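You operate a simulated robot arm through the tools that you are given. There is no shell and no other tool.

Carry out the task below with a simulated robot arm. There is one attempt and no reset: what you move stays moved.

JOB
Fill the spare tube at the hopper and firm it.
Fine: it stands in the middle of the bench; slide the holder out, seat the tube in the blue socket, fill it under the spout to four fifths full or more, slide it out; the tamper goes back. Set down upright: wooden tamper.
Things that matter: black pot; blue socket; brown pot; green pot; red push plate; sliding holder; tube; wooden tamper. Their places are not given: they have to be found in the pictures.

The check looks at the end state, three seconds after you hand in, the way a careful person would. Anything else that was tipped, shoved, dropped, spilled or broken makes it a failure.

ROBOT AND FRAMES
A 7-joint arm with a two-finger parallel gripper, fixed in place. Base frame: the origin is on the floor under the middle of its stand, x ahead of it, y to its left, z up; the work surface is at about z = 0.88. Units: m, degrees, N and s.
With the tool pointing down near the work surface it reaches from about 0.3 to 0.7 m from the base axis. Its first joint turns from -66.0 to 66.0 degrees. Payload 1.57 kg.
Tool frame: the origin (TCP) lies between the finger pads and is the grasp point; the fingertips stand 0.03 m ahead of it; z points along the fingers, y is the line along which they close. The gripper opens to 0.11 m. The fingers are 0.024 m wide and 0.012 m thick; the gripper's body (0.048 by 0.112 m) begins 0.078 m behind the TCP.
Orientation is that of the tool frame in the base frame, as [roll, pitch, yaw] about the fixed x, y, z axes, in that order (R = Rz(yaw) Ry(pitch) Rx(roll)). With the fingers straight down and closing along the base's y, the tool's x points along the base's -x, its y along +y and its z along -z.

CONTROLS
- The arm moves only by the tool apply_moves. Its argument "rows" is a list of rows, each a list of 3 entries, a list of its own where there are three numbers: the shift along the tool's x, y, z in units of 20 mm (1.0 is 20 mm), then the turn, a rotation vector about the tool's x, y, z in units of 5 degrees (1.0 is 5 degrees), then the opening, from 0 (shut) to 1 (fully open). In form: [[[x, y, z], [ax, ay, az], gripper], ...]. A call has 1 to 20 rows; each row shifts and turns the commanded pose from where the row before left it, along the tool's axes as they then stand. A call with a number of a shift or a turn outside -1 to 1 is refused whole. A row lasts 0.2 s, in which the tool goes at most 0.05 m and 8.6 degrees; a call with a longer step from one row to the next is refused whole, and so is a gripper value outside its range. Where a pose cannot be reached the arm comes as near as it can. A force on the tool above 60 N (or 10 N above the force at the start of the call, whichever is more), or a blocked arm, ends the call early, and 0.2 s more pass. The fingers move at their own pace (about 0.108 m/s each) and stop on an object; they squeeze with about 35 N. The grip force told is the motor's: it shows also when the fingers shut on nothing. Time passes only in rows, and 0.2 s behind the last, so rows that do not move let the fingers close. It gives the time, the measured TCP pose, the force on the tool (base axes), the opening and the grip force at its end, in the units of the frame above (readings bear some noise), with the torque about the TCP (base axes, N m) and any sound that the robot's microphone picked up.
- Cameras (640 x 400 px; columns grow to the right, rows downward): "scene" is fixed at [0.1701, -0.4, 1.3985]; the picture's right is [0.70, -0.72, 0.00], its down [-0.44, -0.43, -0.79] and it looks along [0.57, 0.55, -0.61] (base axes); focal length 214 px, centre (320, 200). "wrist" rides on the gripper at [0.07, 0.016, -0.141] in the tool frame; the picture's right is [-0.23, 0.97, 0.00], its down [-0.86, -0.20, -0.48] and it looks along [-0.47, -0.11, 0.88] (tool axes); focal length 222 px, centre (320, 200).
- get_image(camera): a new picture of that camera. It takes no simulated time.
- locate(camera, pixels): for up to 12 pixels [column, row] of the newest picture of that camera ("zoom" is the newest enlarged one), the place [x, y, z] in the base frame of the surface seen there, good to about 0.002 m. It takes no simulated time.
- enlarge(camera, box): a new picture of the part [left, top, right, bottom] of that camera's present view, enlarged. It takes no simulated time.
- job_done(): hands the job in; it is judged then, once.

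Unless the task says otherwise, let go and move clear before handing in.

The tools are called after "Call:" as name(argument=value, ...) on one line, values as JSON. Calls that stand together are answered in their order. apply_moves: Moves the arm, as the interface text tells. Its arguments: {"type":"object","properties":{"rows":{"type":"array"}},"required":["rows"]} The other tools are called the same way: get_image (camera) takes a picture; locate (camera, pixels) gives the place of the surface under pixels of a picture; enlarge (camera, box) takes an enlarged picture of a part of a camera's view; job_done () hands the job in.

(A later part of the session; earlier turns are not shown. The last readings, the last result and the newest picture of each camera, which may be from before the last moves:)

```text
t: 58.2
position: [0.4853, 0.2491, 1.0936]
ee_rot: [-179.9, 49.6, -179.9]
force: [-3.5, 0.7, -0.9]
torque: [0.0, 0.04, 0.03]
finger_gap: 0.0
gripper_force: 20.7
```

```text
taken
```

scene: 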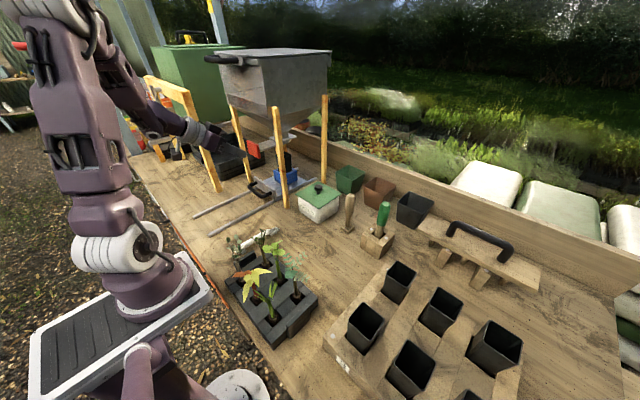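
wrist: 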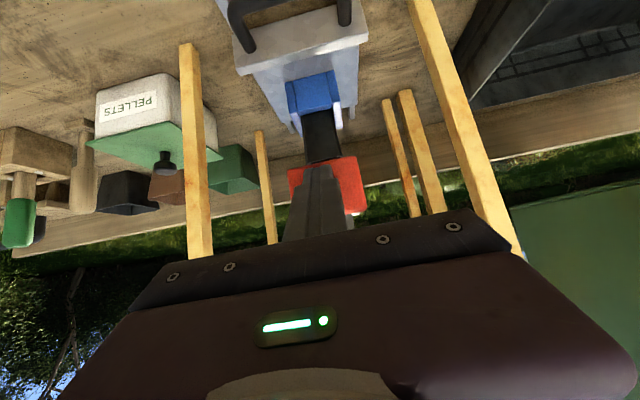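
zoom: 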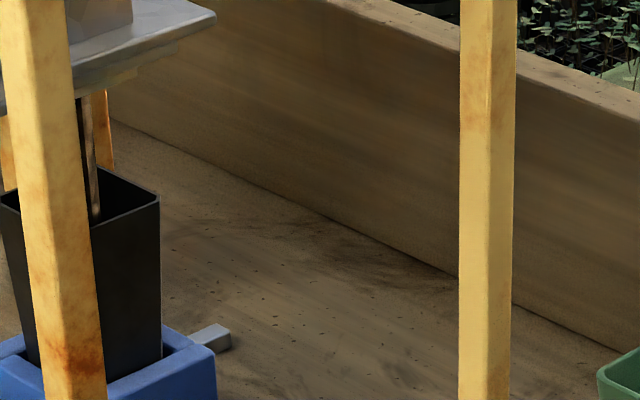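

The stream falls inside the tube, at zoom (92–97, 150–215). I'll hold for about 1 s and look again.

Call:
apply_moves(rows=[[[0, 0, 0], [0, 0, 0], 0.0], [[0, 0, 0], [0, 0, 0], 0.0], [[0, 0, 0], [0, 0, 0], 0.0], [[0, 0, 0], [0, 0, 0], 0.0]])

Call:
enlarge(camera="scene", box=[280, 135, 315, 175])

Call:
enlarge(camera="scene", box=[210, 50, 330, 150])

```text
t: 59.2
position: [0.4854, 0.2484, 1.0929]
ee_rot: [-179.9, 49.8, -179.9]
force: [-2.7, 1.3, -0.6]
torque: [0.0, 0.04, 0.02]
finger_gap: 0.0
gripper_force: 20.7
```

```text
10.00 times, centred on (298, 155) of scene
```

zoom: 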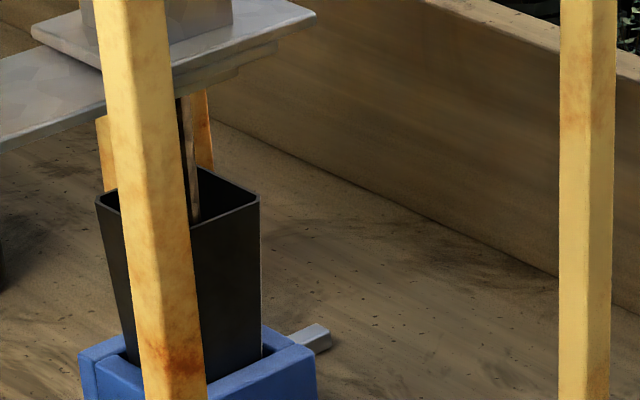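

```text
4.00 times, centred on (270, 100) of scene
```

zoom: 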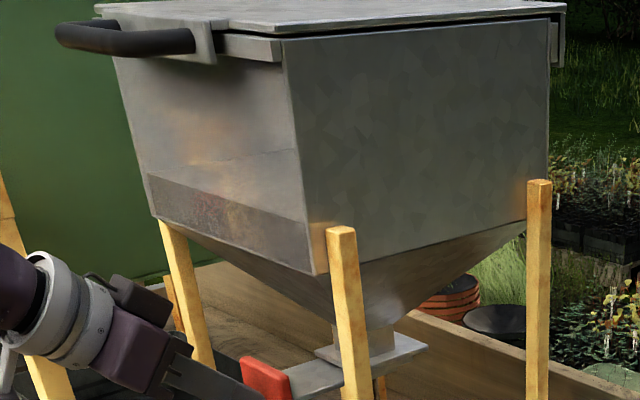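

The stream is still running and no soil surface shows yet. I'll hold 1.2 s more and check.

Call:
apply_moves(rows=[[[0, 0, 0], [0, 0, 0], 0.0], [[0, 0, 0], [0, 0, 0], 0.0], [[0, 0, 0], [0, 0, 0], 0.0], [[0, 0, 0], [0, 0, 0], 0.0], [[0, 0, 0], [0, 0, 0], 0.0]])

Call:
enlarge(camera="scene", box=[280, 135, 315, 175])

```text
t: 60.4
position: [0.4855, 0.2482, 1.0937]
ee_rot: [-179.8, 49.6, -179.8]
force: [-3.4, 0.8, -0.1]
torque: [0.0, 0.06, 0.03]
finger_gap: 0.0
gripper_force: 20.2
```

```text
10.00 times, centred on (298, 155) of scene
```

zoom: 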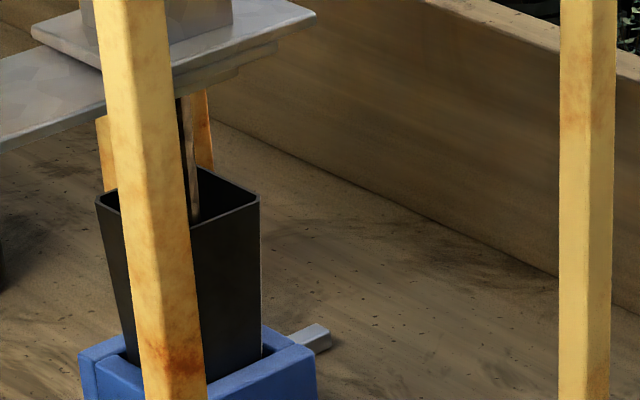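

No surface is visible, so it's still below roughly 77 %. I'll hold in growing but safe increments, checking each time.

Call:
apply_moves(rows=[[[0, 0, 0], [0, 0, 0], 0.0], [[0, 0, 0], [0, 0, 0], 0.0]])

Call:
enlarge(camera="scene", box=[280, 135, 315, 175])

```text
t: 61.0
position: [0.4854, 0.2483, 1.0932]
ee_rot: [-179.9, 49.8, -179.7]
force: [-2.4, 0.7, -1.3]
torque: [0.01, 0.03, 0.01]
finger_gap: 0.0
gripper_force: 21.6
```

```text
10.00 times, centred on (298, 155) of scene
```

zoom: 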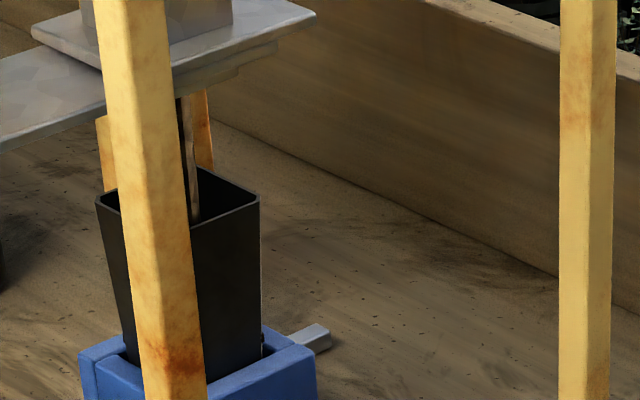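

A small dark speck appears near zoom (262,345) at the socket edge. I'll zoom there to make sure nothing is spilling.

Call:
enlarge(camera="scene", box=[286, 150, 318, 180])

Call:
get_image(camera="wrist")

Call:
enlarge(camera="wrist", box=[260, 40, 380, 200])

```text
13.33 times, centred on (302, 165) of scene
```

zoom: 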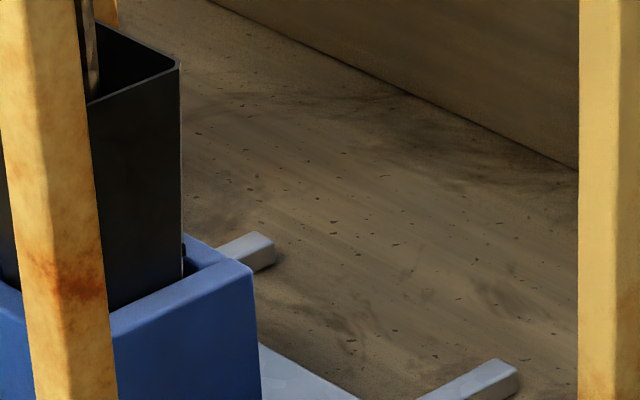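

```text
taken
```

wrist: 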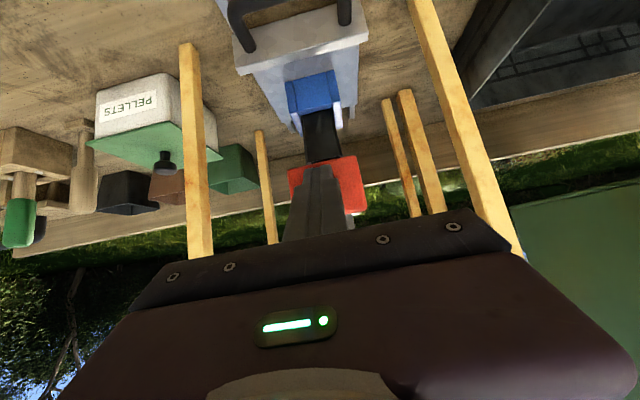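

```text
2.50 times, centred on (320, 120) of wrist
```

zoom: 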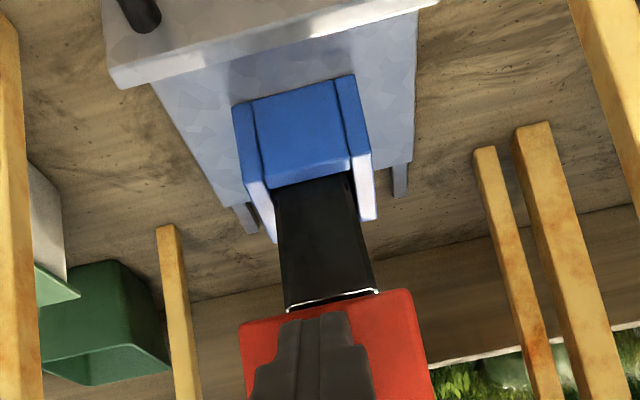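

I'll locate the stream and the dark speck.

Call:
enlarge(camera="scene", box=[284, 140, 314, 180])

Call:
locate(camera="zoom", pixels=[[170, 170], [172, 190], [165, 150], [240, 338], [245, 335], [235, 180], [215, 190], [200, 200]])

```text
10.00 times, centred on (299, 160) of scene
```

zoom: 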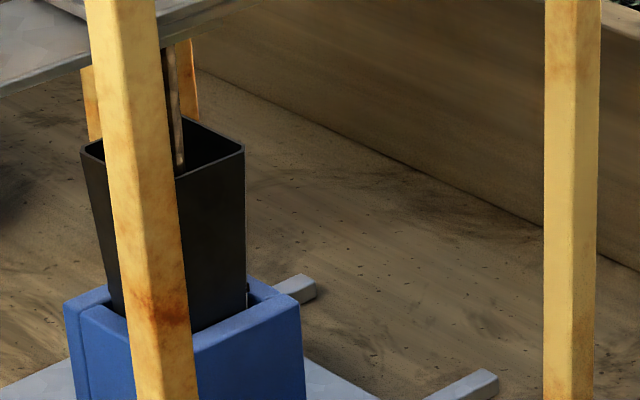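

```text
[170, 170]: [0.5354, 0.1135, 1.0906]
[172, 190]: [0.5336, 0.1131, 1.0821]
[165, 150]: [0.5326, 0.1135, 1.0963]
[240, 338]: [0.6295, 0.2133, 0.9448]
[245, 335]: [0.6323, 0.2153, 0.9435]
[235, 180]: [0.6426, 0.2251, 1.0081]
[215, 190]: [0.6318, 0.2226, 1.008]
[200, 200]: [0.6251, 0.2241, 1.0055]
```

I'll check the stream's exact position and the dot again.

Call:
locate(camera="zoom", pixels=[[178, 130], [181, 155], [176, 100], [172, 70], [247, 287], [248, 292], [190, 130], [168, 90]])

Call:
enlarge(camera="scene", box=[296, 158, 312, 174])

```text
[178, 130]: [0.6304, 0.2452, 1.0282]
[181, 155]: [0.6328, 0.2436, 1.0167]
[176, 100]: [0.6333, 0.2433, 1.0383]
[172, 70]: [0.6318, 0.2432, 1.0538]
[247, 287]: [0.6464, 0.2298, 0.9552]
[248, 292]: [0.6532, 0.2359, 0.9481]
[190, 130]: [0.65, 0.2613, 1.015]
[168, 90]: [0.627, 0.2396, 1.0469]
```

```text
16.00 times, centred on (304, 166) of scene
```

zoom: 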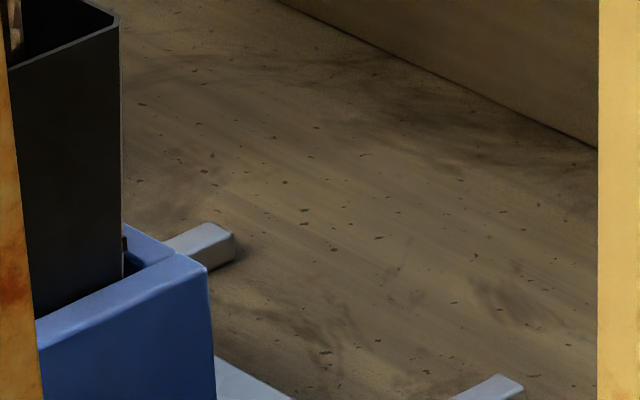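

The stream is centred over the tube at about (0.63, 0.245) and nothing lies on the bench. I'll keep holding in 0.8 s increments.

Call:
apply_moves(rows=[[[0, 0, 0], [0, 0, 0], 0.0], [[0, 0, 0], [0, 0, 0], 0.0], [[0, 0, 0], [0, 0, 0], 0.0]])

Call:
enlarge(camera="scene", box=[280, 140, 310, 175])

```text
t: 61.8
position: [0.4855, 0.2481, 1.0927]
ee_rot: [-179.9, 49.7, -179.8]
force: [-3.0, 0.4, -0.4]
torque: [0.0, 0.06, 0.02]
finger_gap: 0.0002
gripper_force: 20.9
```

```text
11.43 times, centred on (295, 158) of scene
```

zoom: 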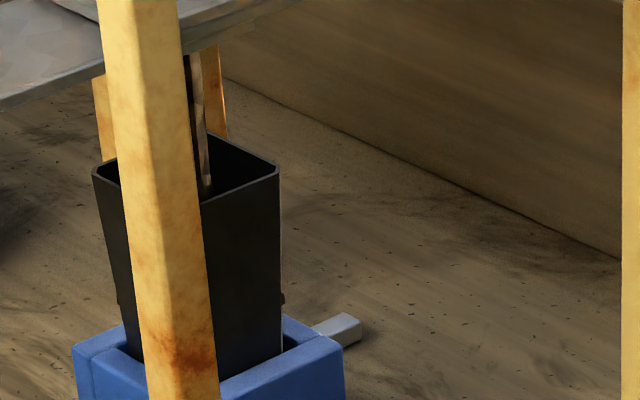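

Small dark bumps appear on both sides of the tube at the same height, zoom (118,300) and (283,298), and they have risen since before. That looks like the soil top showing at the current fill level. I'll measure its height.

Call:
locate(camera="zoom", pixels=[[283, 298], [270, 298], [118, 300], [125, 300], [275, 340], [279, 175], [240, 220], [240, 300]])

Call:
enlarge(camera="scene", box=[285, 150, 310, 175])

```text
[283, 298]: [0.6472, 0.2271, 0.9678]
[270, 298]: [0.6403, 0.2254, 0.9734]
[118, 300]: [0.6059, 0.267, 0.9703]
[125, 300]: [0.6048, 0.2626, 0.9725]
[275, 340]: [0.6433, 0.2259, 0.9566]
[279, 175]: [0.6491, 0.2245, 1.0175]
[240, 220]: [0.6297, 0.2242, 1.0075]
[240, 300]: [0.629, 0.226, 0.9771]
```

```text
16.00 times, centred on (298, 162) of scene
```

zoom: 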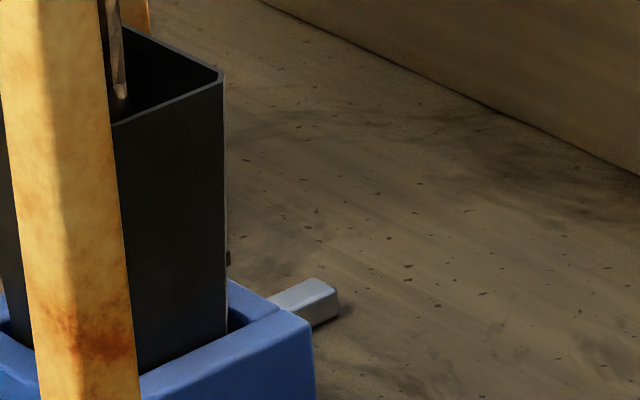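

The level marker is at z≈0.969, roughly 60 % full, and rising about 17 mm/s. I'll hold 1.0 s more and re-measure.

Call:
apply_moves(rows=[[[0, 0, 0], [0, 0, 0], 0.0], [[0, 0, 0], [0, 0, 0], 0.0], [[0, 0, 0], [0, 0, 0], 0.0], [[0, 0, 0], [0, 0, 0], 0.0]])

Call:
enlarge(camera="scene", box=[280, 140, 310, 175])

Call:
locate(camera="zoom", pixels=[[281, 255], [281, 240], [281, 248], [279, 232], [112, 255], [110, 245], [240, 175], [250, 165]])

```text
t: 62.8
position: [0.4863, 0.2484, 1.0932]
ee_rot: [-179.9, 49.7, -179.8]
force: [-3.2, -0.5, 0.0]
torque: [0.02, 0.01, -0.02]
finger_gap: 0.0
gripper_force: 21.1
```

```text
11.43 times, centred on (295, 158) of scene
```

zoom: 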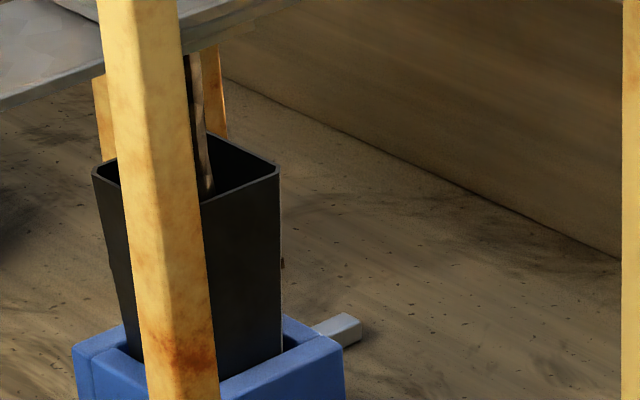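

```text
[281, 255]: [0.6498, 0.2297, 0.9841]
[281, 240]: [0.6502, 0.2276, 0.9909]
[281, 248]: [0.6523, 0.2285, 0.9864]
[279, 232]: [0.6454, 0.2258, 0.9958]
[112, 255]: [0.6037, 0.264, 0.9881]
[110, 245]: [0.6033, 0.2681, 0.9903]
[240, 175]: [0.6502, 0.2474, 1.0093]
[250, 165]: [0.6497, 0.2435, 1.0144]
```

The marker is now at row ~263, z≈0.982, about 69 % full and rising 13 mm/s. I'll hold another 1.0 s.

Call:
apply_moves(rows=[[[0, 0, 0], [0, 0, 0], 0.0], [[0, 0, 0], [0, 0, 0], 0.0], [[0, 0, 0], [0, 0, 0], 0.0], [[0, 0, 0], [0, 0, 0], 0.0]])

Call:
enlarge(camera="scene", box=[280, 140, 310, 175])

Call:
locate(camera="zoom", pixels=[[280, 215], [280, 225], [280, 235], [225, 165], [235, 170], [250, 170], [230, 180], [220, 150]])

```text
t: 63.8
position: [0.4846, 0.2478, 1.0943]
ee_rot: [-179.9, 49.9, -179.8]
force: [-2.4, 0.1, 1.4]
torque: [-0.01, 0.06, 0.0]
finger_gap: 0.0
gripper_force: 21.3
```

```text
11.43 times, centred on (295, 158) of scene
```

zoom: 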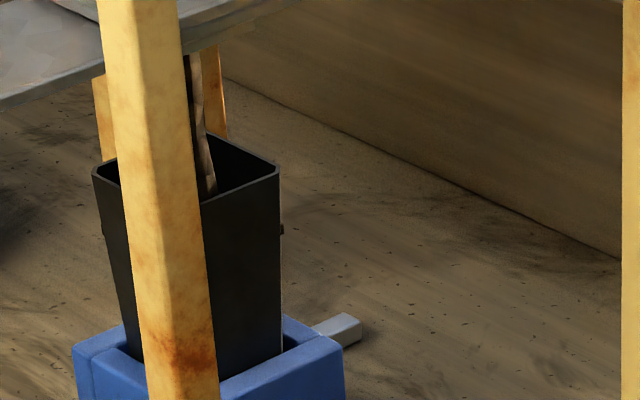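

```text
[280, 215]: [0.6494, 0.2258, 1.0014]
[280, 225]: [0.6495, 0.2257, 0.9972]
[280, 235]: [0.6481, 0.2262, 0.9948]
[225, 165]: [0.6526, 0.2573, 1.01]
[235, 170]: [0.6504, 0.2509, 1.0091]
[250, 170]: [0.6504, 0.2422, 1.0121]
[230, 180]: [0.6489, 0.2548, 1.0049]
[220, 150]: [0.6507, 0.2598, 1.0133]
```

The marker is at row ~229, z≈0.996, about 81 % full. I want a margin for firming, so I'll hold 0.6 s more and look.

Call:
apply_moves(rows=[[[0, 0, 0], [0, 0, 0], 0.0], [[0, 0, 0], [0, 0, 0], 0.0]])

Call:
enlarge(camera="scene", box=[280, 140, 310, 175])

Call:
locate(camera="zoom", pixels=[[280, 205], [280, 215], [235, 185], [225, 185], [245, 178], [220, 170]])

```text
t: 64.4
position: [0.4858, 0.2474, 1.0934]
ee_rot: [-179.8, 49.9, -179.8]
force: [-2.7, 0.2, -0.1]
torque: [0.0, 0.04, -0.01]
finger_gap: 0.0001
gripper_force: 21.1
```

```text
11.43 times, centred on (295, 158) of scene
```

zoom: 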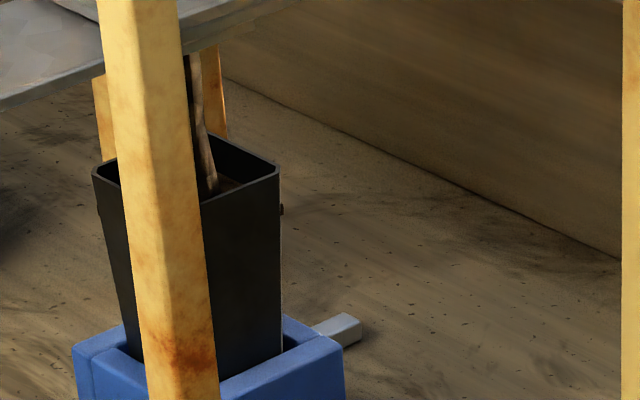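

```text
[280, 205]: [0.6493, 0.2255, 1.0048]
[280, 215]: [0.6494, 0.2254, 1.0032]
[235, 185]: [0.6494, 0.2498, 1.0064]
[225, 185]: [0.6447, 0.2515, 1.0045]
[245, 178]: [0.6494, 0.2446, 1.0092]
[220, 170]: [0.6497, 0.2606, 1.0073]
```

The soil surface is now visible at zoom (232,185), z≈1.0045, about 88 % full. I'll release the plate by retracting quickly in -x.

Call:
apply_moves(rows=[[[0.643, 0, -0.766], [0, 0, 0], 0.0], [[0.643, 0, -0.766], [0, 0, 0], 0.0], [[0, 0, 0], [0, 0, 0], 0.0]])

Call:
enlarge(camera="scene", box=[280, 140, 310, 175])

Call:
enlarge(camera="scene", box=[220, 110, 320, 210])

```text
t: 65.2
position: [0.4455, 0.2481, 1.0939]
ee_rot: [180.0, 49.8, -179.9]
force: [0.4, -0.5, -0.5]
torque: [0.0, -0.02, 0.03]
finger_gap: 0.0
gripper_force: 21.0
```

```text
11.43 times, centred on (295, 158) of scene
```

zoom: 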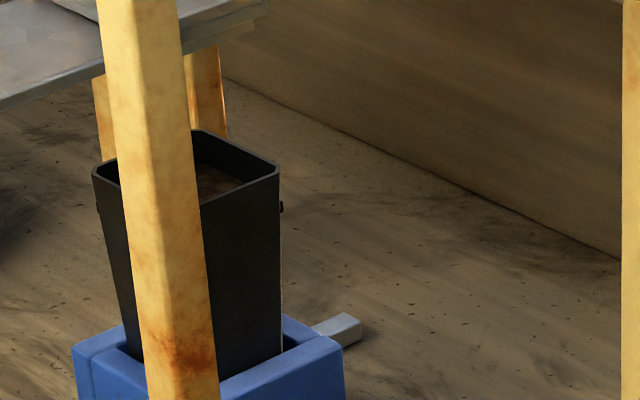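

```text
4.00 times, centred on (270, 160) of scene
```

zoom: 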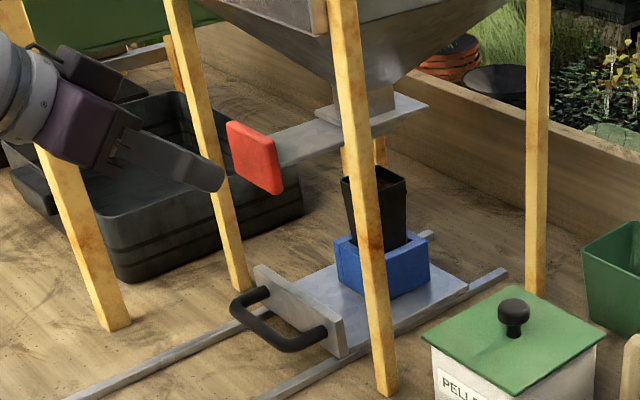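

The stream has stopped, the plate has sprung back, and the soil is about 13 mm below the rim (≈89 %). Since firming will settle it, I'll top up with one brief push of about 0.4 s.

Call:
apply_moves(rows=[[[-0.643, 0, 0.766], [0, 0, 0], 0.0], [[-0.643, 0, 0.766], [0, 0, 0], 0.0], [[0, 0, 0], [0, 0, 0], 0.0], [[0.643, 0, -0.766], [0, 0, 0], 0.0], [[0.643, 0, -0.766], [0, 0, 0], 0.0], [[0, 0, 0], [0, 0, 0], 0.0]])

Call:
enlarge(camera="scene", box=[280, 140, 310, 175])

Call:
locate(camera="zoom", pixels=[[215, 182], [225, 185], [235, 180], [280, 195], [280, 200], [210, 170]])

```text
t: 66.6
position: [0.4456, 0.2477, 1.0923]
ee_rot: [-179.9, 49.6, -179.9]
force: [0.1, 0.5, -0.4]
torque: [-0.03, 0.01, 0.01]
finger_gap: 0.0002
gripper_force: 20.9
```

```text
11.43 times, centred on (295, 158) of scene
```

zoom: 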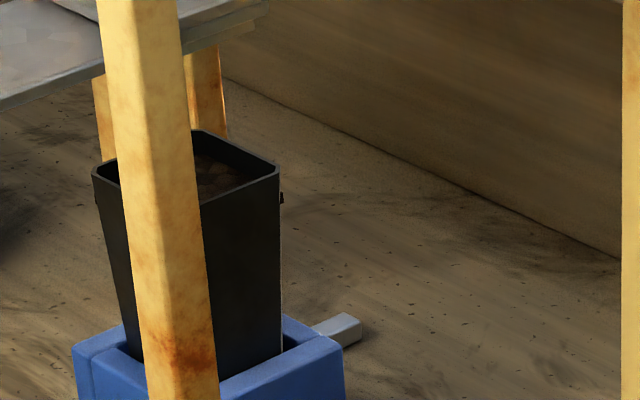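

```text
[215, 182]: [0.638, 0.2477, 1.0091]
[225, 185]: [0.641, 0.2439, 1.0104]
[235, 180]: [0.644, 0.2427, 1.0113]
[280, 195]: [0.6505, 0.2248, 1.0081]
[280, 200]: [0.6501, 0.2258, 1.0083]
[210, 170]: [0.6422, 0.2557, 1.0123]
```

The soil is at about z=1.0085 (≈92 %) and nothing is spilled. Now I'll return to the handle: back off, reduce the tilt to 25°, and line up above the loop.

Call:
apply_moves(rows=[[[0.795, 0, 0.465], [0, 0, 0], 0.0], [[0.795, 0, 0.465], [0, 0, 0], 0.0], [[0, 0, 0], [0, 1, 0], 0.0], [[0, 0, 0], [0, 1, 0], 0.0], [[0, 0, 0], [0, 1, 0], 0.0], [[0, 0, 0], [0, 1, 0], 0.0], [[0, 0, 0], [0, 1, 0], 0.0], [[0, 0, 0], [0, 0, 0], 0.0]])

Call:
get_image(camera="wrist")

Call:
locate(camera="wrist", pixels=[[327, 128], [327, 124], [327, 132], [327, 136], [310, 130], [345, 125], [345, 130], [290, 165], [375, 155], [310, 165]])

```text
t: 68.4
position: [0.4392, 0.248, 1.0576]
ee_rot: [180.0, 24.7, -180.0]
force: [0.0, -0.4, 0.3]
torque: [0.0, -0.01, 0.01]
finger_gap: 0.0
gripper_force: 21.4
```

```text
taken
```

wrist: 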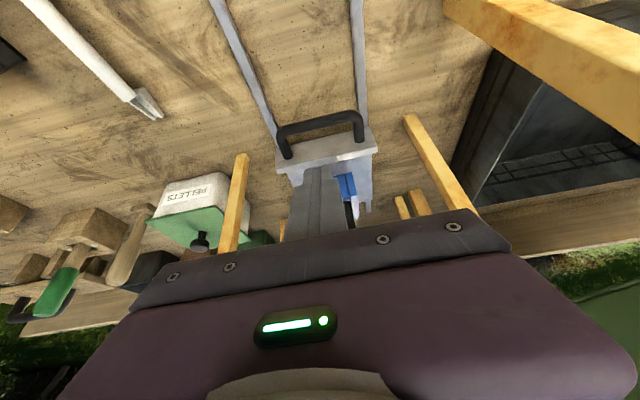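

```text
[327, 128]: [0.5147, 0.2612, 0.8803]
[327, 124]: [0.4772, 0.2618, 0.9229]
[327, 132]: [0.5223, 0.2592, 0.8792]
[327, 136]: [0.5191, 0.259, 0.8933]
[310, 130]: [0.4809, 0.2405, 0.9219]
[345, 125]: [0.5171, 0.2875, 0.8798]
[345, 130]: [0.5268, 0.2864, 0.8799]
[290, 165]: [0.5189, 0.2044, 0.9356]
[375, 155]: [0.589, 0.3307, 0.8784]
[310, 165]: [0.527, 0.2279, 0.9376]
```

The handle is where it was, with the bar at x≈0.472–0.483. I'll insert the fingers 130 mm along the tool axis.

Call:
apply_moves(rows=[[[0.06, 0, 1], [0, 0, 0], 0.0], [[0.06, 0, 1], [0, 0, 0], 0.0], [[0.05, 0, 1], [0, 0, 0], 0.0], [[0, 0, 1], [0, 0, 0], 0.0], [[0, 0, 0.7], [0, 0, 0], 0.0], [[0, 0, 0.6], [0, 0, 0], 0.0], [[0, 0, 0.6], [0, 0, 0], 0.0], [[0, 0, 0.5], [0, 0, 0], 0.0], [[0, 0, 0.1], [0, 0, 0], 0.0], [[0, 0, 0], [0, 0, 0], 0.0]])

Call:
enlarge(camera="wrist", box=[240, 80, 400, 240])

Call:
enlarge(camera="scene", box=[220, 130, 320, 220])

```text
t: 70.6
position: [0.4904, 0.2472, 0.9374]
ee_rot: [179.9, 24.7, -179.9]
force: [0.1, 0.2, -0.7]
torque: [0.02, -0.01, -0.02]
finger_gap: 0.0004
gripper_force: 21.6
```

```text
2.50 times, centred on (320, 160) of wrist
```

zoom: 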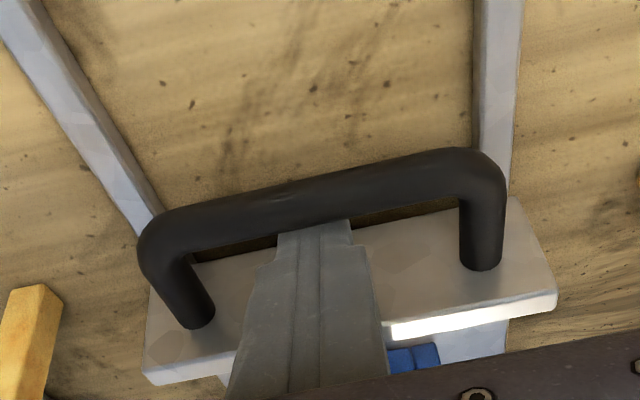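

```text
4.44 times, centred on (270, 175) of scene
```

zoom: 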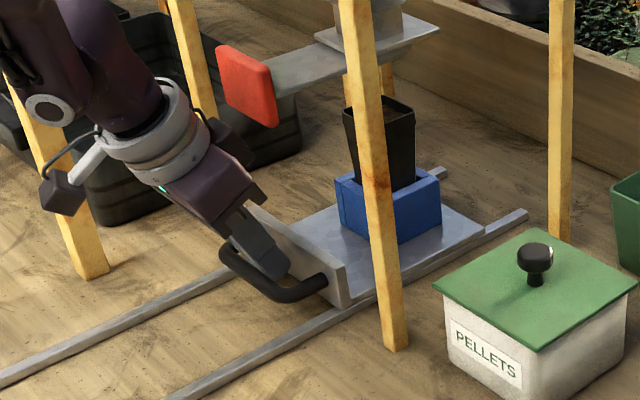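

The fingers are in the loop again. I'll pull the filled tube out smoothly by 110 mm.

Call:
apply_moves(rows=[[[0.27, 0, -0.125], [0, 0, 0], 0.0], [[0.36, 0, -0.166], [0, 0, 0], 0.0], [[0.45, 0, -0.207], [0, 0, 0], 0.0], [[0.54, 0, -0.249], [0, 0, 0], 0.0], [[0.54, 0, -0.249], [0, 0, 0], 0.0], [[0.54, 0, -0.249], [0, 0, 0], 0.0], [[0.54, 0, -0.249], [0, 0, 0], 0.0], [[0.54, 0, -0.249], [0, 0, 0], 0.0], [[0.54, 0, -0.249], [0, 0, 0], 0.0], [[0.45, 0, -0.207], [0, 0, 0], 0.0], [[0.27, 0, -0.125], [0, 0, 0], 0.0]])

Call:
enlarge(camera="scene", box=[190, 110, 310, 220])

```text
t: 73.0
position: [0.3785, 0.248, 0.9379]
ee_rot: [180.0, 24.7, -180.0]
force: [1.1, 1.0, 0.2]
torque: [0.0, 0.01, 0.01]
finger_gap: 0.0
gripper_force: 20.9
```

```text
3.64 times, centred on (250, 165) of scene
```

zoom: 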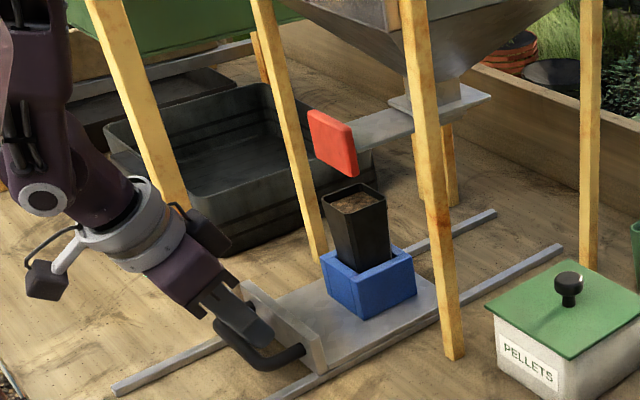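

The soil shows clearly near the rim at zoom (355,203), so the pull is working. I'll straighten the tool to vertical and keep pulling to the fully-out position.

Call:
apply_moves(rows=[[[0, 0, 0], [0, 1, 0], 0.0], [[0, 0, 0], [0, 1, 0], 0.0], [[0, 0, 0], [0, 1, 0], 0.0], [[0, 0, 0], [0, 1, 0], 0.0], [[0, 0, 0], [0, 0.94, 0], 0.0], [[0.3, 0, 0], [0, 0, 0], 0.0], [[0.45, 0, 0], [0, 0, 0], 0.0], [[0.55, 0, 0], [0, 0, 0], 0.0], [[0.55, 0, 0], [0, 0, 0], 0.0], [[0.55, 0, 0], [0, 0, 0], 0.0], [[0.55, 0, 0], [0, 0, 0], 0.0], [[0.55, 0, 0], [0, 0, 0], 0.0], [[0.55, 0, 0], [0, 0, 0], 0.0], [[0.55, 0, 0], [0, 0, 0], 0.0], [[0.55, 0, 0], [0, 0, 0], 0.0], [[0.45, 0, 0], [0, 0, 0], 0.0], [[0.3, 0, 0], [0, 0, 0], 0.0]])

Call:
enlarge(camera="scene", box=[170, 130, 290, 240])

```text
t: 76.6
position: [0.2606, 0.2479, 0.9373]
ee_rot: [-179.9, -0.1, -180.0]
force: [0.9, -0.3, -0.3]
torque: [0.0, -0.03, -0.02]
finger_gap: 0.0
gripper_force: 21.5
```

```text
3.64 times, centred on (230, 185) of scene
```

zoom: 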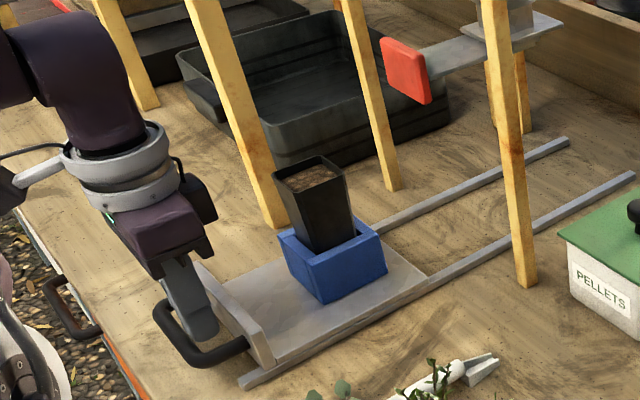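

It's about 234 mm out now. I'll pull the last 15 mm slowly and feel for an end stop.

Call:
apply_moves(rows=[[[0.2, 0, 0], [0, 0, 0], 0.0], [[0.2, 0, 0], [0, 0, 0], 0.0], [[0.2, 0, 0], [0, 0, 0], 0.0], [[0.15, 0, 0], [0, 0, 0], 0.0]])

```text
t: 77.6
position: [0.247, 0.2479, 0.9376]
ee_rot: [179.9, 0.1, -179.9]
force: [12.8, -0.5, -4.1]
torque: [-0.01, -0.34, 0.06]
finger_gap: 0.0001
gripper_force: 21.6
```

A 12.8 N push-back shows the end stop, so the holder is fully out. I'll back off, lift out, and look at the tube from above.

Call:
apply_moves(rows=[[[-0.25, 0, 0], [0, 0, 0], 0.0], [[0, 0, -0.5], [0, 0, 0], 0.0], [[0, 0, -1], [0, 0, 0], 0.0], [[0, 0, -1], [0, 0, 0], 0.0], [[0, 0, -1], [0, 0, 0], 0.0], [[0, 0, -1], [0, 0, 0], 0.0], [[0, 0, -1], [0, 0, 0], 0.0], [[0, 0, -1], [0, 0, 0], 0.0], [[0, 0, -1], [0, 0, 0], 0.0], [[0, 0, -1], [0, 0, 0], 0.0], [[0, -1, -1], [0, 0, 0], 0.0], [[0, -1, -1], [0, 0, 0], 0.0], [[0, -1, 0], [0, 0, 0], 0.5]])

Call:
enlarge(camera="scene", box=[200, 150, 280, 230])

Call:
get_image(camera="scene")

```text
t: 80.4
position: [0.2532, 0.1882, 1.1483]
ee_rot: [-179.8, 0.1, -179.9]
force: [0.8, -0.4, -0.1]
torque: [0.01, -0.01, 0.02]
finger_gap: 0.0551
gripper_force: 0.0
```

```text
5.00 times, centred on (240, 190) of scene
```

zoom: 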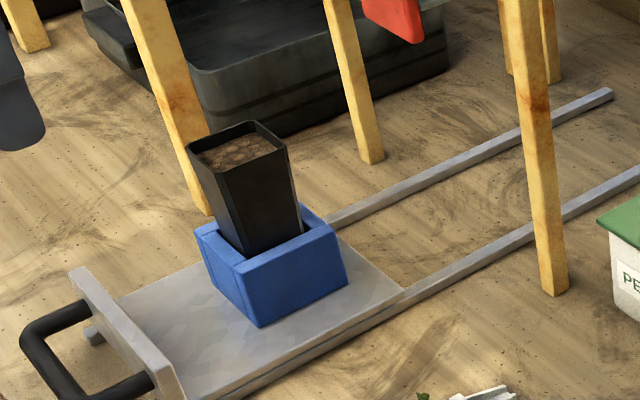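

```text
taken
```

scene: 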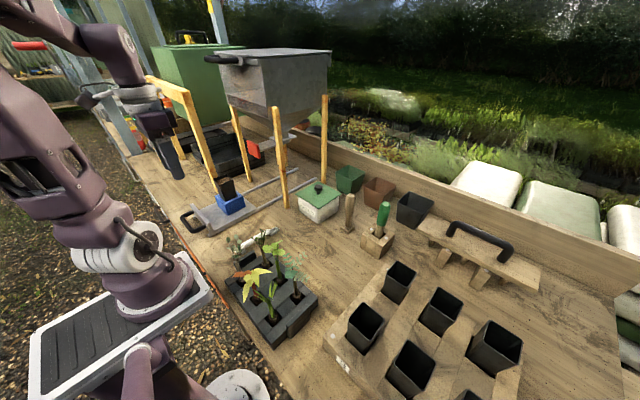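

The tube is filled to near the rim. I'll check the rim's level and position plus the soil height.

Call:
enlarge(camera="scene", box=[215, 165, 265, 215])

Call:
locate(camera="zoom", pixels=[[120, 110], [215, 62], [275, 100], [175, 150], [180, 120], [200, 100], [210, 85], [160, 110], [240, 105], [195, 220], [180, 135], [140, 180]])

```text
8.00 times, centred on (240, 190) of scene
```

zoom: 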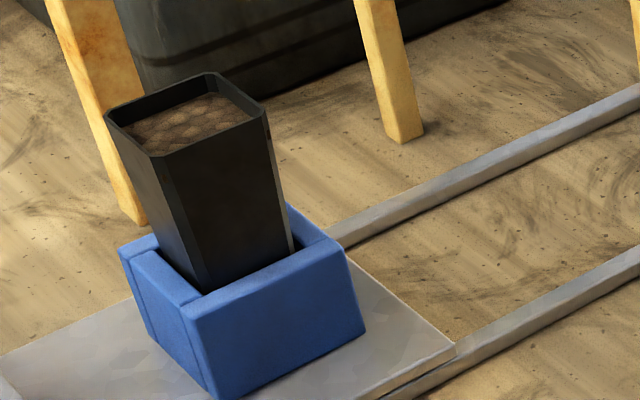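

```text
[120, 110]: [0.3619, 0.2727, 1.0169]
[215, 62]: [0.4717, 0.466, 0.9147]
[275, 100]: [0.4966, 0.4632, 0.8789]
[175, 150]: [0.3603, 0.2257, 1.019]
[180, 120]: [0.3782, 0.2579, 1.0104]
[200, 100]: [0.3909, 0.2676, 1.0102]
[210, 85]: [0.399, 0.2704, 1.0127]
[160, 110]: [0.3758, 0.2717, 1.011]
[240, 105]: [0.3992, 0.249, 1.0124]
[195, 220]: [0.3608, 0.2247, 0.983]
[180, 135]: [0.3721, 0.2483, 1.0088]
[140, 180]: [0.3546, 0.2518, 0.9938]
```

Call:
locate(camera="zoom", pixels=[[107, 112], [210, 74], [263, 106], [163, 154], [215, 74], [264, 110], [105, 115], [170, 155], [125, 250], [205, 395], [365, 325], [330, 245]])

```text
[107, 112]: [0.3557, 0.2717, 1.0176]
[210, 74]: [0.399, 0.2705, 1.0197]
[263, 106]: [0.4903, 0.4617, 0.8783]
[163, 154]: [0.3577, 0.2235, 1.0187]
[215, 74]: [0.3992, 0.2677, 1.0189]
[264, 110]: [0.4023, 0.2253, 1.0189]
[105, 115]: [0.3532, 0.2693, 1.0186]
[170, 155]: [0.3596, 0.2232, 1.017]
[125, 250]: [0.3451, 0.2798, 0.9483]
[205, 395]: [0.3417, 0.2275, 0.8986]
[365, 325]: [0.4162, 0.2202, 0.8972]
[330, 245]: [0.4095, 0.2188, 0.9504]
```

The tube is upright (rim level at z≈1.018) and filled to z≈1.009. Next is the wooden tamper: I'll travel above it, near (0.599, -0.1115), with the gripper half open.

Call:
apply_moves(rows=[[[-0.96, -0.833, 0], [0, 0, 0], 0.6], [[-0.96, -0.833, 0], [0, 0, 0], 0.6], [[-0.96, -0.833, 0], [0, 0, 0], 0.6], [[-0.96, -0.833, 0], [0, 0, 0], 0.6], [[-0.96, -0.833, 0], [0, 0, 0], 0.6], [[-0.96, -0.833, 0], [0, 0, 0], 0.6], [[-0.96, -0.833, 0], [0, 0, 0], 0.6], [[-0.96, -0.833, 0], [0, 0, 0], 0.6], [[-0.96, -0.833, 0], [0, 0, 0], 0.6], [[-0.96, -0.833, 0], [0, 0, 0], 0.6], [[-0.96, -0.833, 0], [0, 0, 0], 0.6], [[-0.96, -0.833, 0], [0, 0, 0], 0.6], [[-0.96, -0.833, 0], [0, 0, 0], 0.6], [[-0.96, -0.833, 0], [0, 0, 0], 0.6], [[-0.96, -0.833, 0], [0, 0, 0], 0.6], [[-0.96, -0.833, 0], [0, 0, 0], 0.6], [[-0.96, -0.833, 0], [0, 0, 0], 0.6], [[-0.96, -0.833, 0], [0, 0, 0], 0.6], [[0, 0, 0], [0, 0, 0], 0.6]])

Call:
get_image(camera="wrist")

Call:
enlarge(camera="scene", box=[320, 160, 400, 250])

```text
t: 84.4
position: [0.5979, -0.112, 1.1466]
ee_rot: [179.9, -0.1, -180.0]
force: [0.3, -0.5, -0.1]
torque: [-0.01, -0.01, 0.01]
finger_gap: 0.066
gripper_force: 0.1
```

```text
taken
```

wrist: 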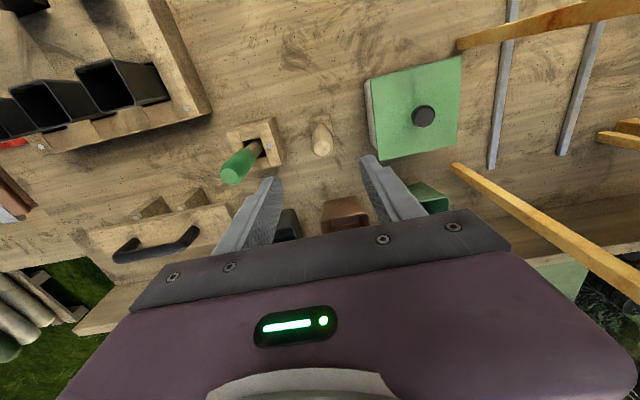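

```text
4.44 times, centred on (360, 205) of scene
```

zoom: 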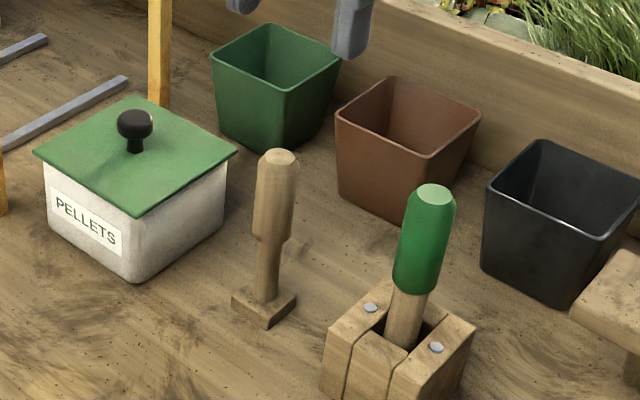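

The tamper stands clear between the PELLETS box and the dibber block. I'll measure its handle for the grasp.

Call:
locate(camera="zoom", pixels=[[282, 155], [265, 160], [298, 162], [259, 200], [275, 200], [291, 200], [275, 225], [268, 280], [234, 300], [267, 325], [295, 298], [268, 270]])

Call:
enlarge(camera="wrist", box=[270, 90, 380, 200])

Call:
locate(camera="zoom", pixels=[[320, 170], [310, 160], [300, 190], [340, 190], [320, 215], [318, 140], [320, 185], [305, 225]])

```text
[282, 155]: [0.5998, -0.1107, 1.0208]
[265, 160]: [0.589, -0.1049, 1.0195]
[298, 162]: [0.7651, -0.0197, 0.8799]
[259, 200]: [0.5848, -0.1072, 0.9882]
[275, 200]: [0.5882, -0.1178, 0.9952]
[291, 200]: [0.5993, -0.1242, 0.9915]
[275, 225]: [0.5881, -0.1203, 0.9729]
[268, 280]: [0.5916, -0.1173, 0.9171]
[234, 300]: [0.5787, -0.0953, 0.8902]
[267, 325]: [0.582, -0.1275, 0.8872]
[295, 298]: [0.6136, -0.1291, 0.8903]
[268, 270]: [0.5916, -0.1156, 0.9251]
```

```text
3.64 times, centred on (325, 145) of wrist
```

zoom: 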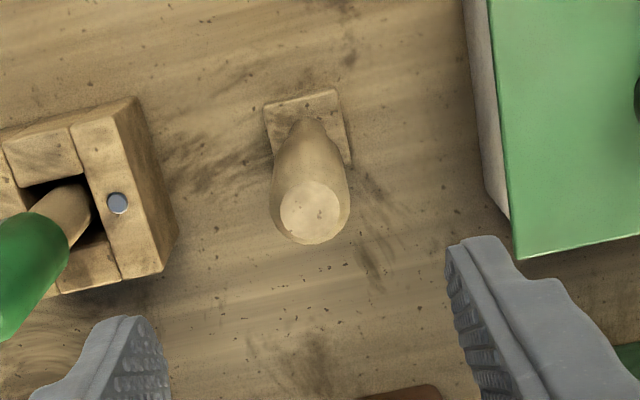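

```text
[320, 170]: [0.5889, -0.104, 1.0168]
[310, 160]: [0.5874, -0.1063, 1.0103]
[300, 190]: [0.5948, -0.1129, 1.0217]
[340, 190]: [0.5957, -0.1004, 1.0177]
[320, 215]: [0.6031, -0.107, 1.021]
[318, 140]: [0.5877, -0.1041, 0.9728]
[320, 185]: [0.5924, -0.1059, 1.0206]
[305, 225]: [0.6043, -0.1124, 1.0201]
```

The tamper's handle is centred at about (0.599, -0.111) with a radius of about 12.5 mm and a square foot aligned with the axes. I'll descend to TCP z≈0.985 and grip it.

Call:
apply_moves(rows=[[[-0.055, 0.04, 1], [0, 0, 0], 0.6], [[0, 0, 1], [0, 0, 0], 0.6], [[0, 0, 1], [0, 0, 0], 0.6], [[0, 0, 1], [0, 0, 0], 0.6], [[0, 0, 1], [0, 0, 0], 0.6], [[0, 0, 1], [0, 0, 0], 0.6], [[0, 0, 1], [0, 0, 0], 0.6], [[0, 0, 0.8], [0, 0, 0], 0.6], [[0, 0, 0.25], [0, 0, 0], 0.6], [[0, 0, 0], [0, 0, 0], 0.6]])

Call:
enlarge(camera="scene", box=[310, 150, 400, 250])

Call:
get_image(camera="wrist")

```text
t: 86.6
position: [0.5993, -0.1106, 0.9868]
ee_rot: [-180.0, 0.1, -179.9]
force: [0.3, -0.3, 0.2]
torque: [0.0, 0.0, 0.02]
finger_gap: 0.066
gripper_force: 0.1
```

```text
4.00 times, centred on (355, 200) of scene
```

zoom: 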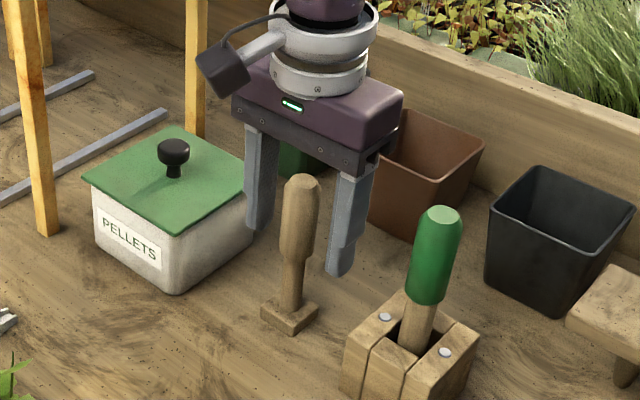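

```text
taken
```

wrist: 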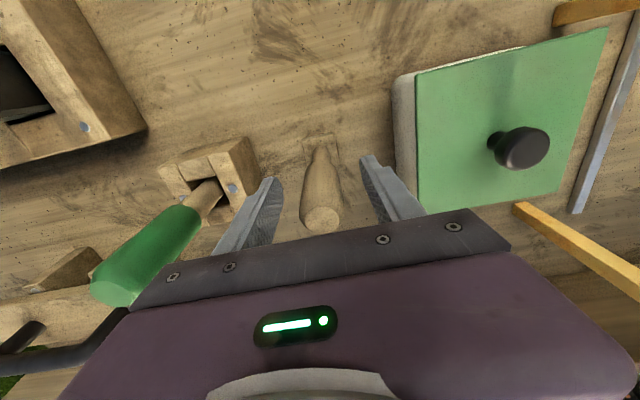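

The handle is centred between the fingers. I'll close on it.

Call:
apply_moves(rows=[[[0, 0, 0], [0, 0, 0], 0.4], [[0, 0, 0], [0, 0, 0], 0.25], [[0, 0, 0], [0, 0, 0], 0.1], [[0, 0, 0], [0, 0, 0], 0.1], [[0, 0, 0], [0, 0, 0], 0.1]])

Call:
enlarge(camera="scene", box=[310, 150, 400, 250])

```text
t: 87.8
position: [0.6006, -0.1118, 0.9864]
ee_rot: [180.0, 0.2, -179.9]
force: [0.8, 0.2, -0.2]
torque: [0.03, 0.02, -0.02]
finger_gap: 0.0268
gripper_force: 35.2
```

```text
4.00 times, centred on (355, 200) of scene
```

zoom: 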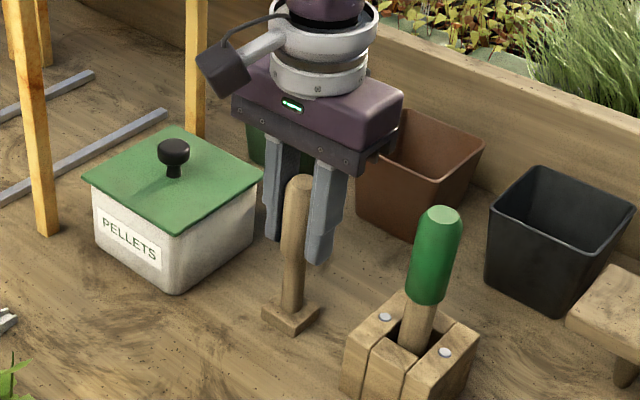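

I'm gripping the tamper at 35 N. I'll lift it straight up 200 mm and check how it hangs.

Call:
apply_moves(rows=[[[0, 0, -0.4], [0, 0, 0], 0.1], [[0, 0, -0.8], [0, 0, 0], 0.1], [[0, 0, -1], [0, 0, 0], 0.1], [[0, 0, -1], [0, 0, 0], 0.1], [[0, 0, -1], [0, 0, 0], 0.1], [[0, 0, -1], [0, 0, 0], 0.1], [[0, 0, -1], [0, 0, 0], 0.1], [[0, 0, -1], [0, 0, 0], 0.1], [[0, 0, -1], [0, 0, 0], 0.1], [[0, 0, -1], [0, 0, 0], 0.1], [[0, 0, -0.8], [0, 0, 0], 0.1], [[0, 0, 0], [0, 0, 0], 0.1]])

Call:
enlarge(camera="scene", box=[310, 60, 410, 220])

Call:
get_image(camera="wrist")

```text
t: 90.4
position: [0.6, -0.1111, 1.1887]
ee_rot: [-179.8, 0.1, -179.9]
force: [-0.3, 0.1, -2.0]
torque: [0.05, -0.01, -0.01]
finger_gap: 0.027
gripper_force: 34.6
```

```text
2.50 times, centred on (360, 140) of scene
```

zoom: 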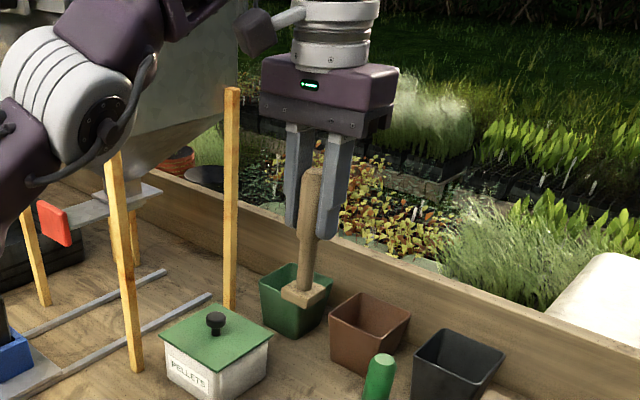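

```text
taken
```

wrist: 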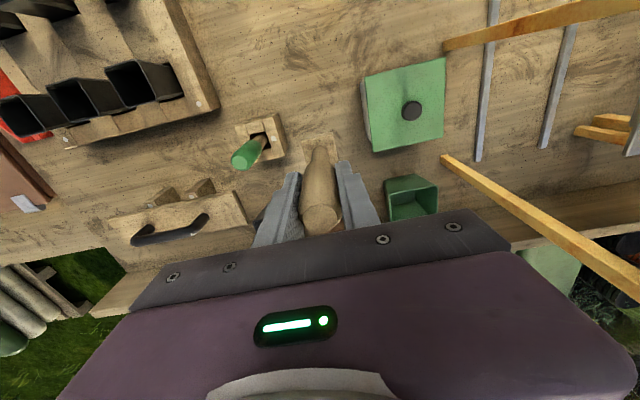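

The tamper hangs straight. I'll move it back in x first, then sideways, keeping clear of the hopper leg at (0.53, 0.115).

Call:
apply_moves(rows=[[[1, 0.5, 0], [0, 0, 0], 0.1], [[1, 0.5, 0], [0, 0, 0], 0.1], [[1, 0.5, 0], [0, 0, 0], 0.1], [[1, 0.5, 0], [0, 0, 0], 0.1], [[1, 0.5, 0], [0, 0, 0], 0.1], [[1, 0.5, 0], [0, 0, 0], 0.1], [[1, 0.5, 0], [0, 0, 0], 0.1], [[1, 0.5, 0], [0, 0, 0], 0.1], [[1, 0.5, 0], [0, 0, 0], 0.1], [[1, 0.5, 0], [0, 0, 0], 0.1], [[0.1, 1, 0], [0, 0, 0], 0.1], [[0.1, 1, 0], [0, 0, 0], 0.1], [[0.1, 1, 0], [0, 0, 0], 0.1], [[0.1, 1, 0], [0, 0, 0], 0.1], [[0.1, 1, 0], [0, 0, 0], 0.1], [[0.1, 1, 0], [0, 0, 0], 0.1], [[0.1, 1, 0], [0, 0, 0], 0.1], [[0.1, 1, 0], [0, 0, 0], 0.1], [[0.1, 1, 0], [0, 0, 0], 0.1], [[0.1, 1, 0], [0, 0, 0], 0.1]])

Call:
get_image(camera="scene")

```text
t: 94.6
position: [0.3805, 0.1887, 1.1877]
ee_rot: [-179.9, 0.1, -179.9]
force: [0.0, 0.7, -1.2]
torque: [0.07, -0.03, -0.01]
finger_gap: 0.027
gripper_force: 35.7
```

```text
taken
```

scene: 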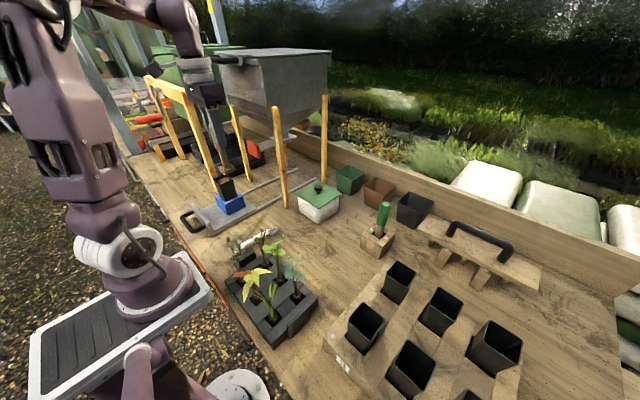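

I'm close to the tube. I'll shift the final 58 mm in y and lower a little, then measure the foot against the tube mouth.

Call:
apply_moves(rows=[[[0, 0.8, 0], [0, 0, 0], 0.1], [[0, 0.8, 0], [0, 0, 0], 0.1], [[0, 0.8, 0.3], [0, 0, 0], 0.1], [[0, 0.5, 0.3], [0, 0, 0], 0.1], [[0, 0, 0.3], [0, 0, 0], 0.1], [[0, 0, 0], [0, 0, 0], 0.1]])

Call:
enlarge(camera="scene", box=[190, 120, 280, 210])

Call:
get_image(camera="wrist")

Call:
enlarge(camera="wrist", box=[260, 80, 390, 240])

```text
t: 96.0
position: [0.3791, 0.2466, 1.1687]
ee_rot: [-180.0, 0.0, -179.9]
force: [0.1, 0.4, -0.9]
torque: [0.08, -0.02, 0.0]
finger_gap: 0.0271
gripper_force: 34.8
```

```text
4.44 times, centred on (235, 165) of scene
```

zoom: 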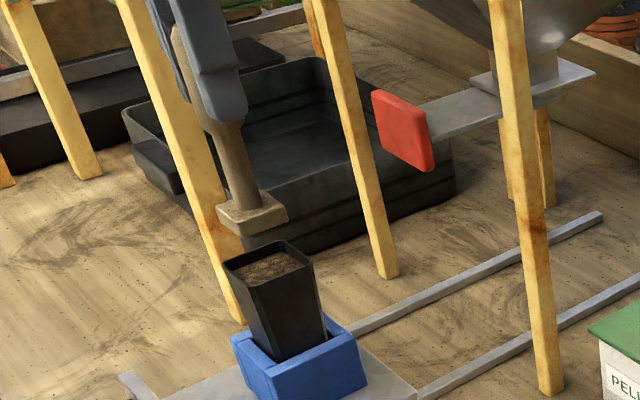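

```text
taken
```

wrist: 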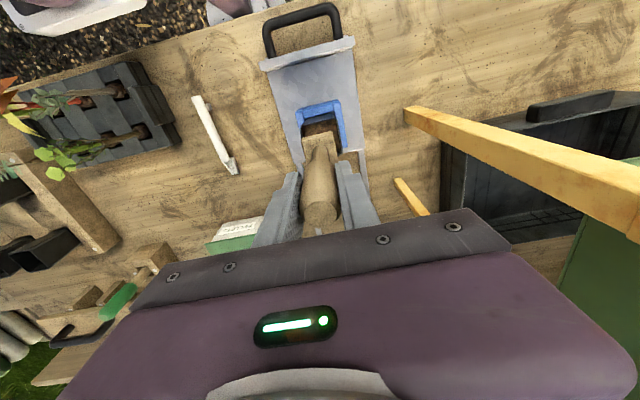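

```text
2.50 times, centred on (325, 160) of wrist
```

zoom: 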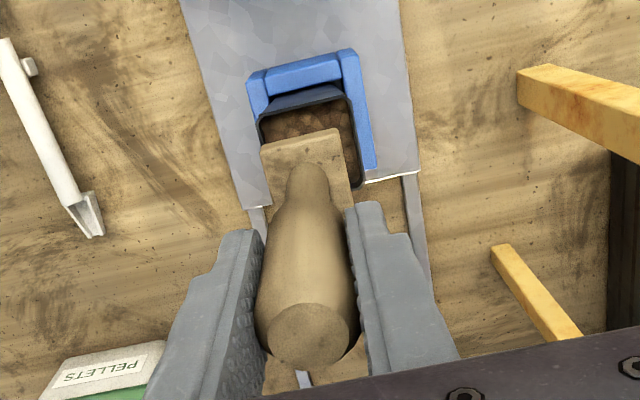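

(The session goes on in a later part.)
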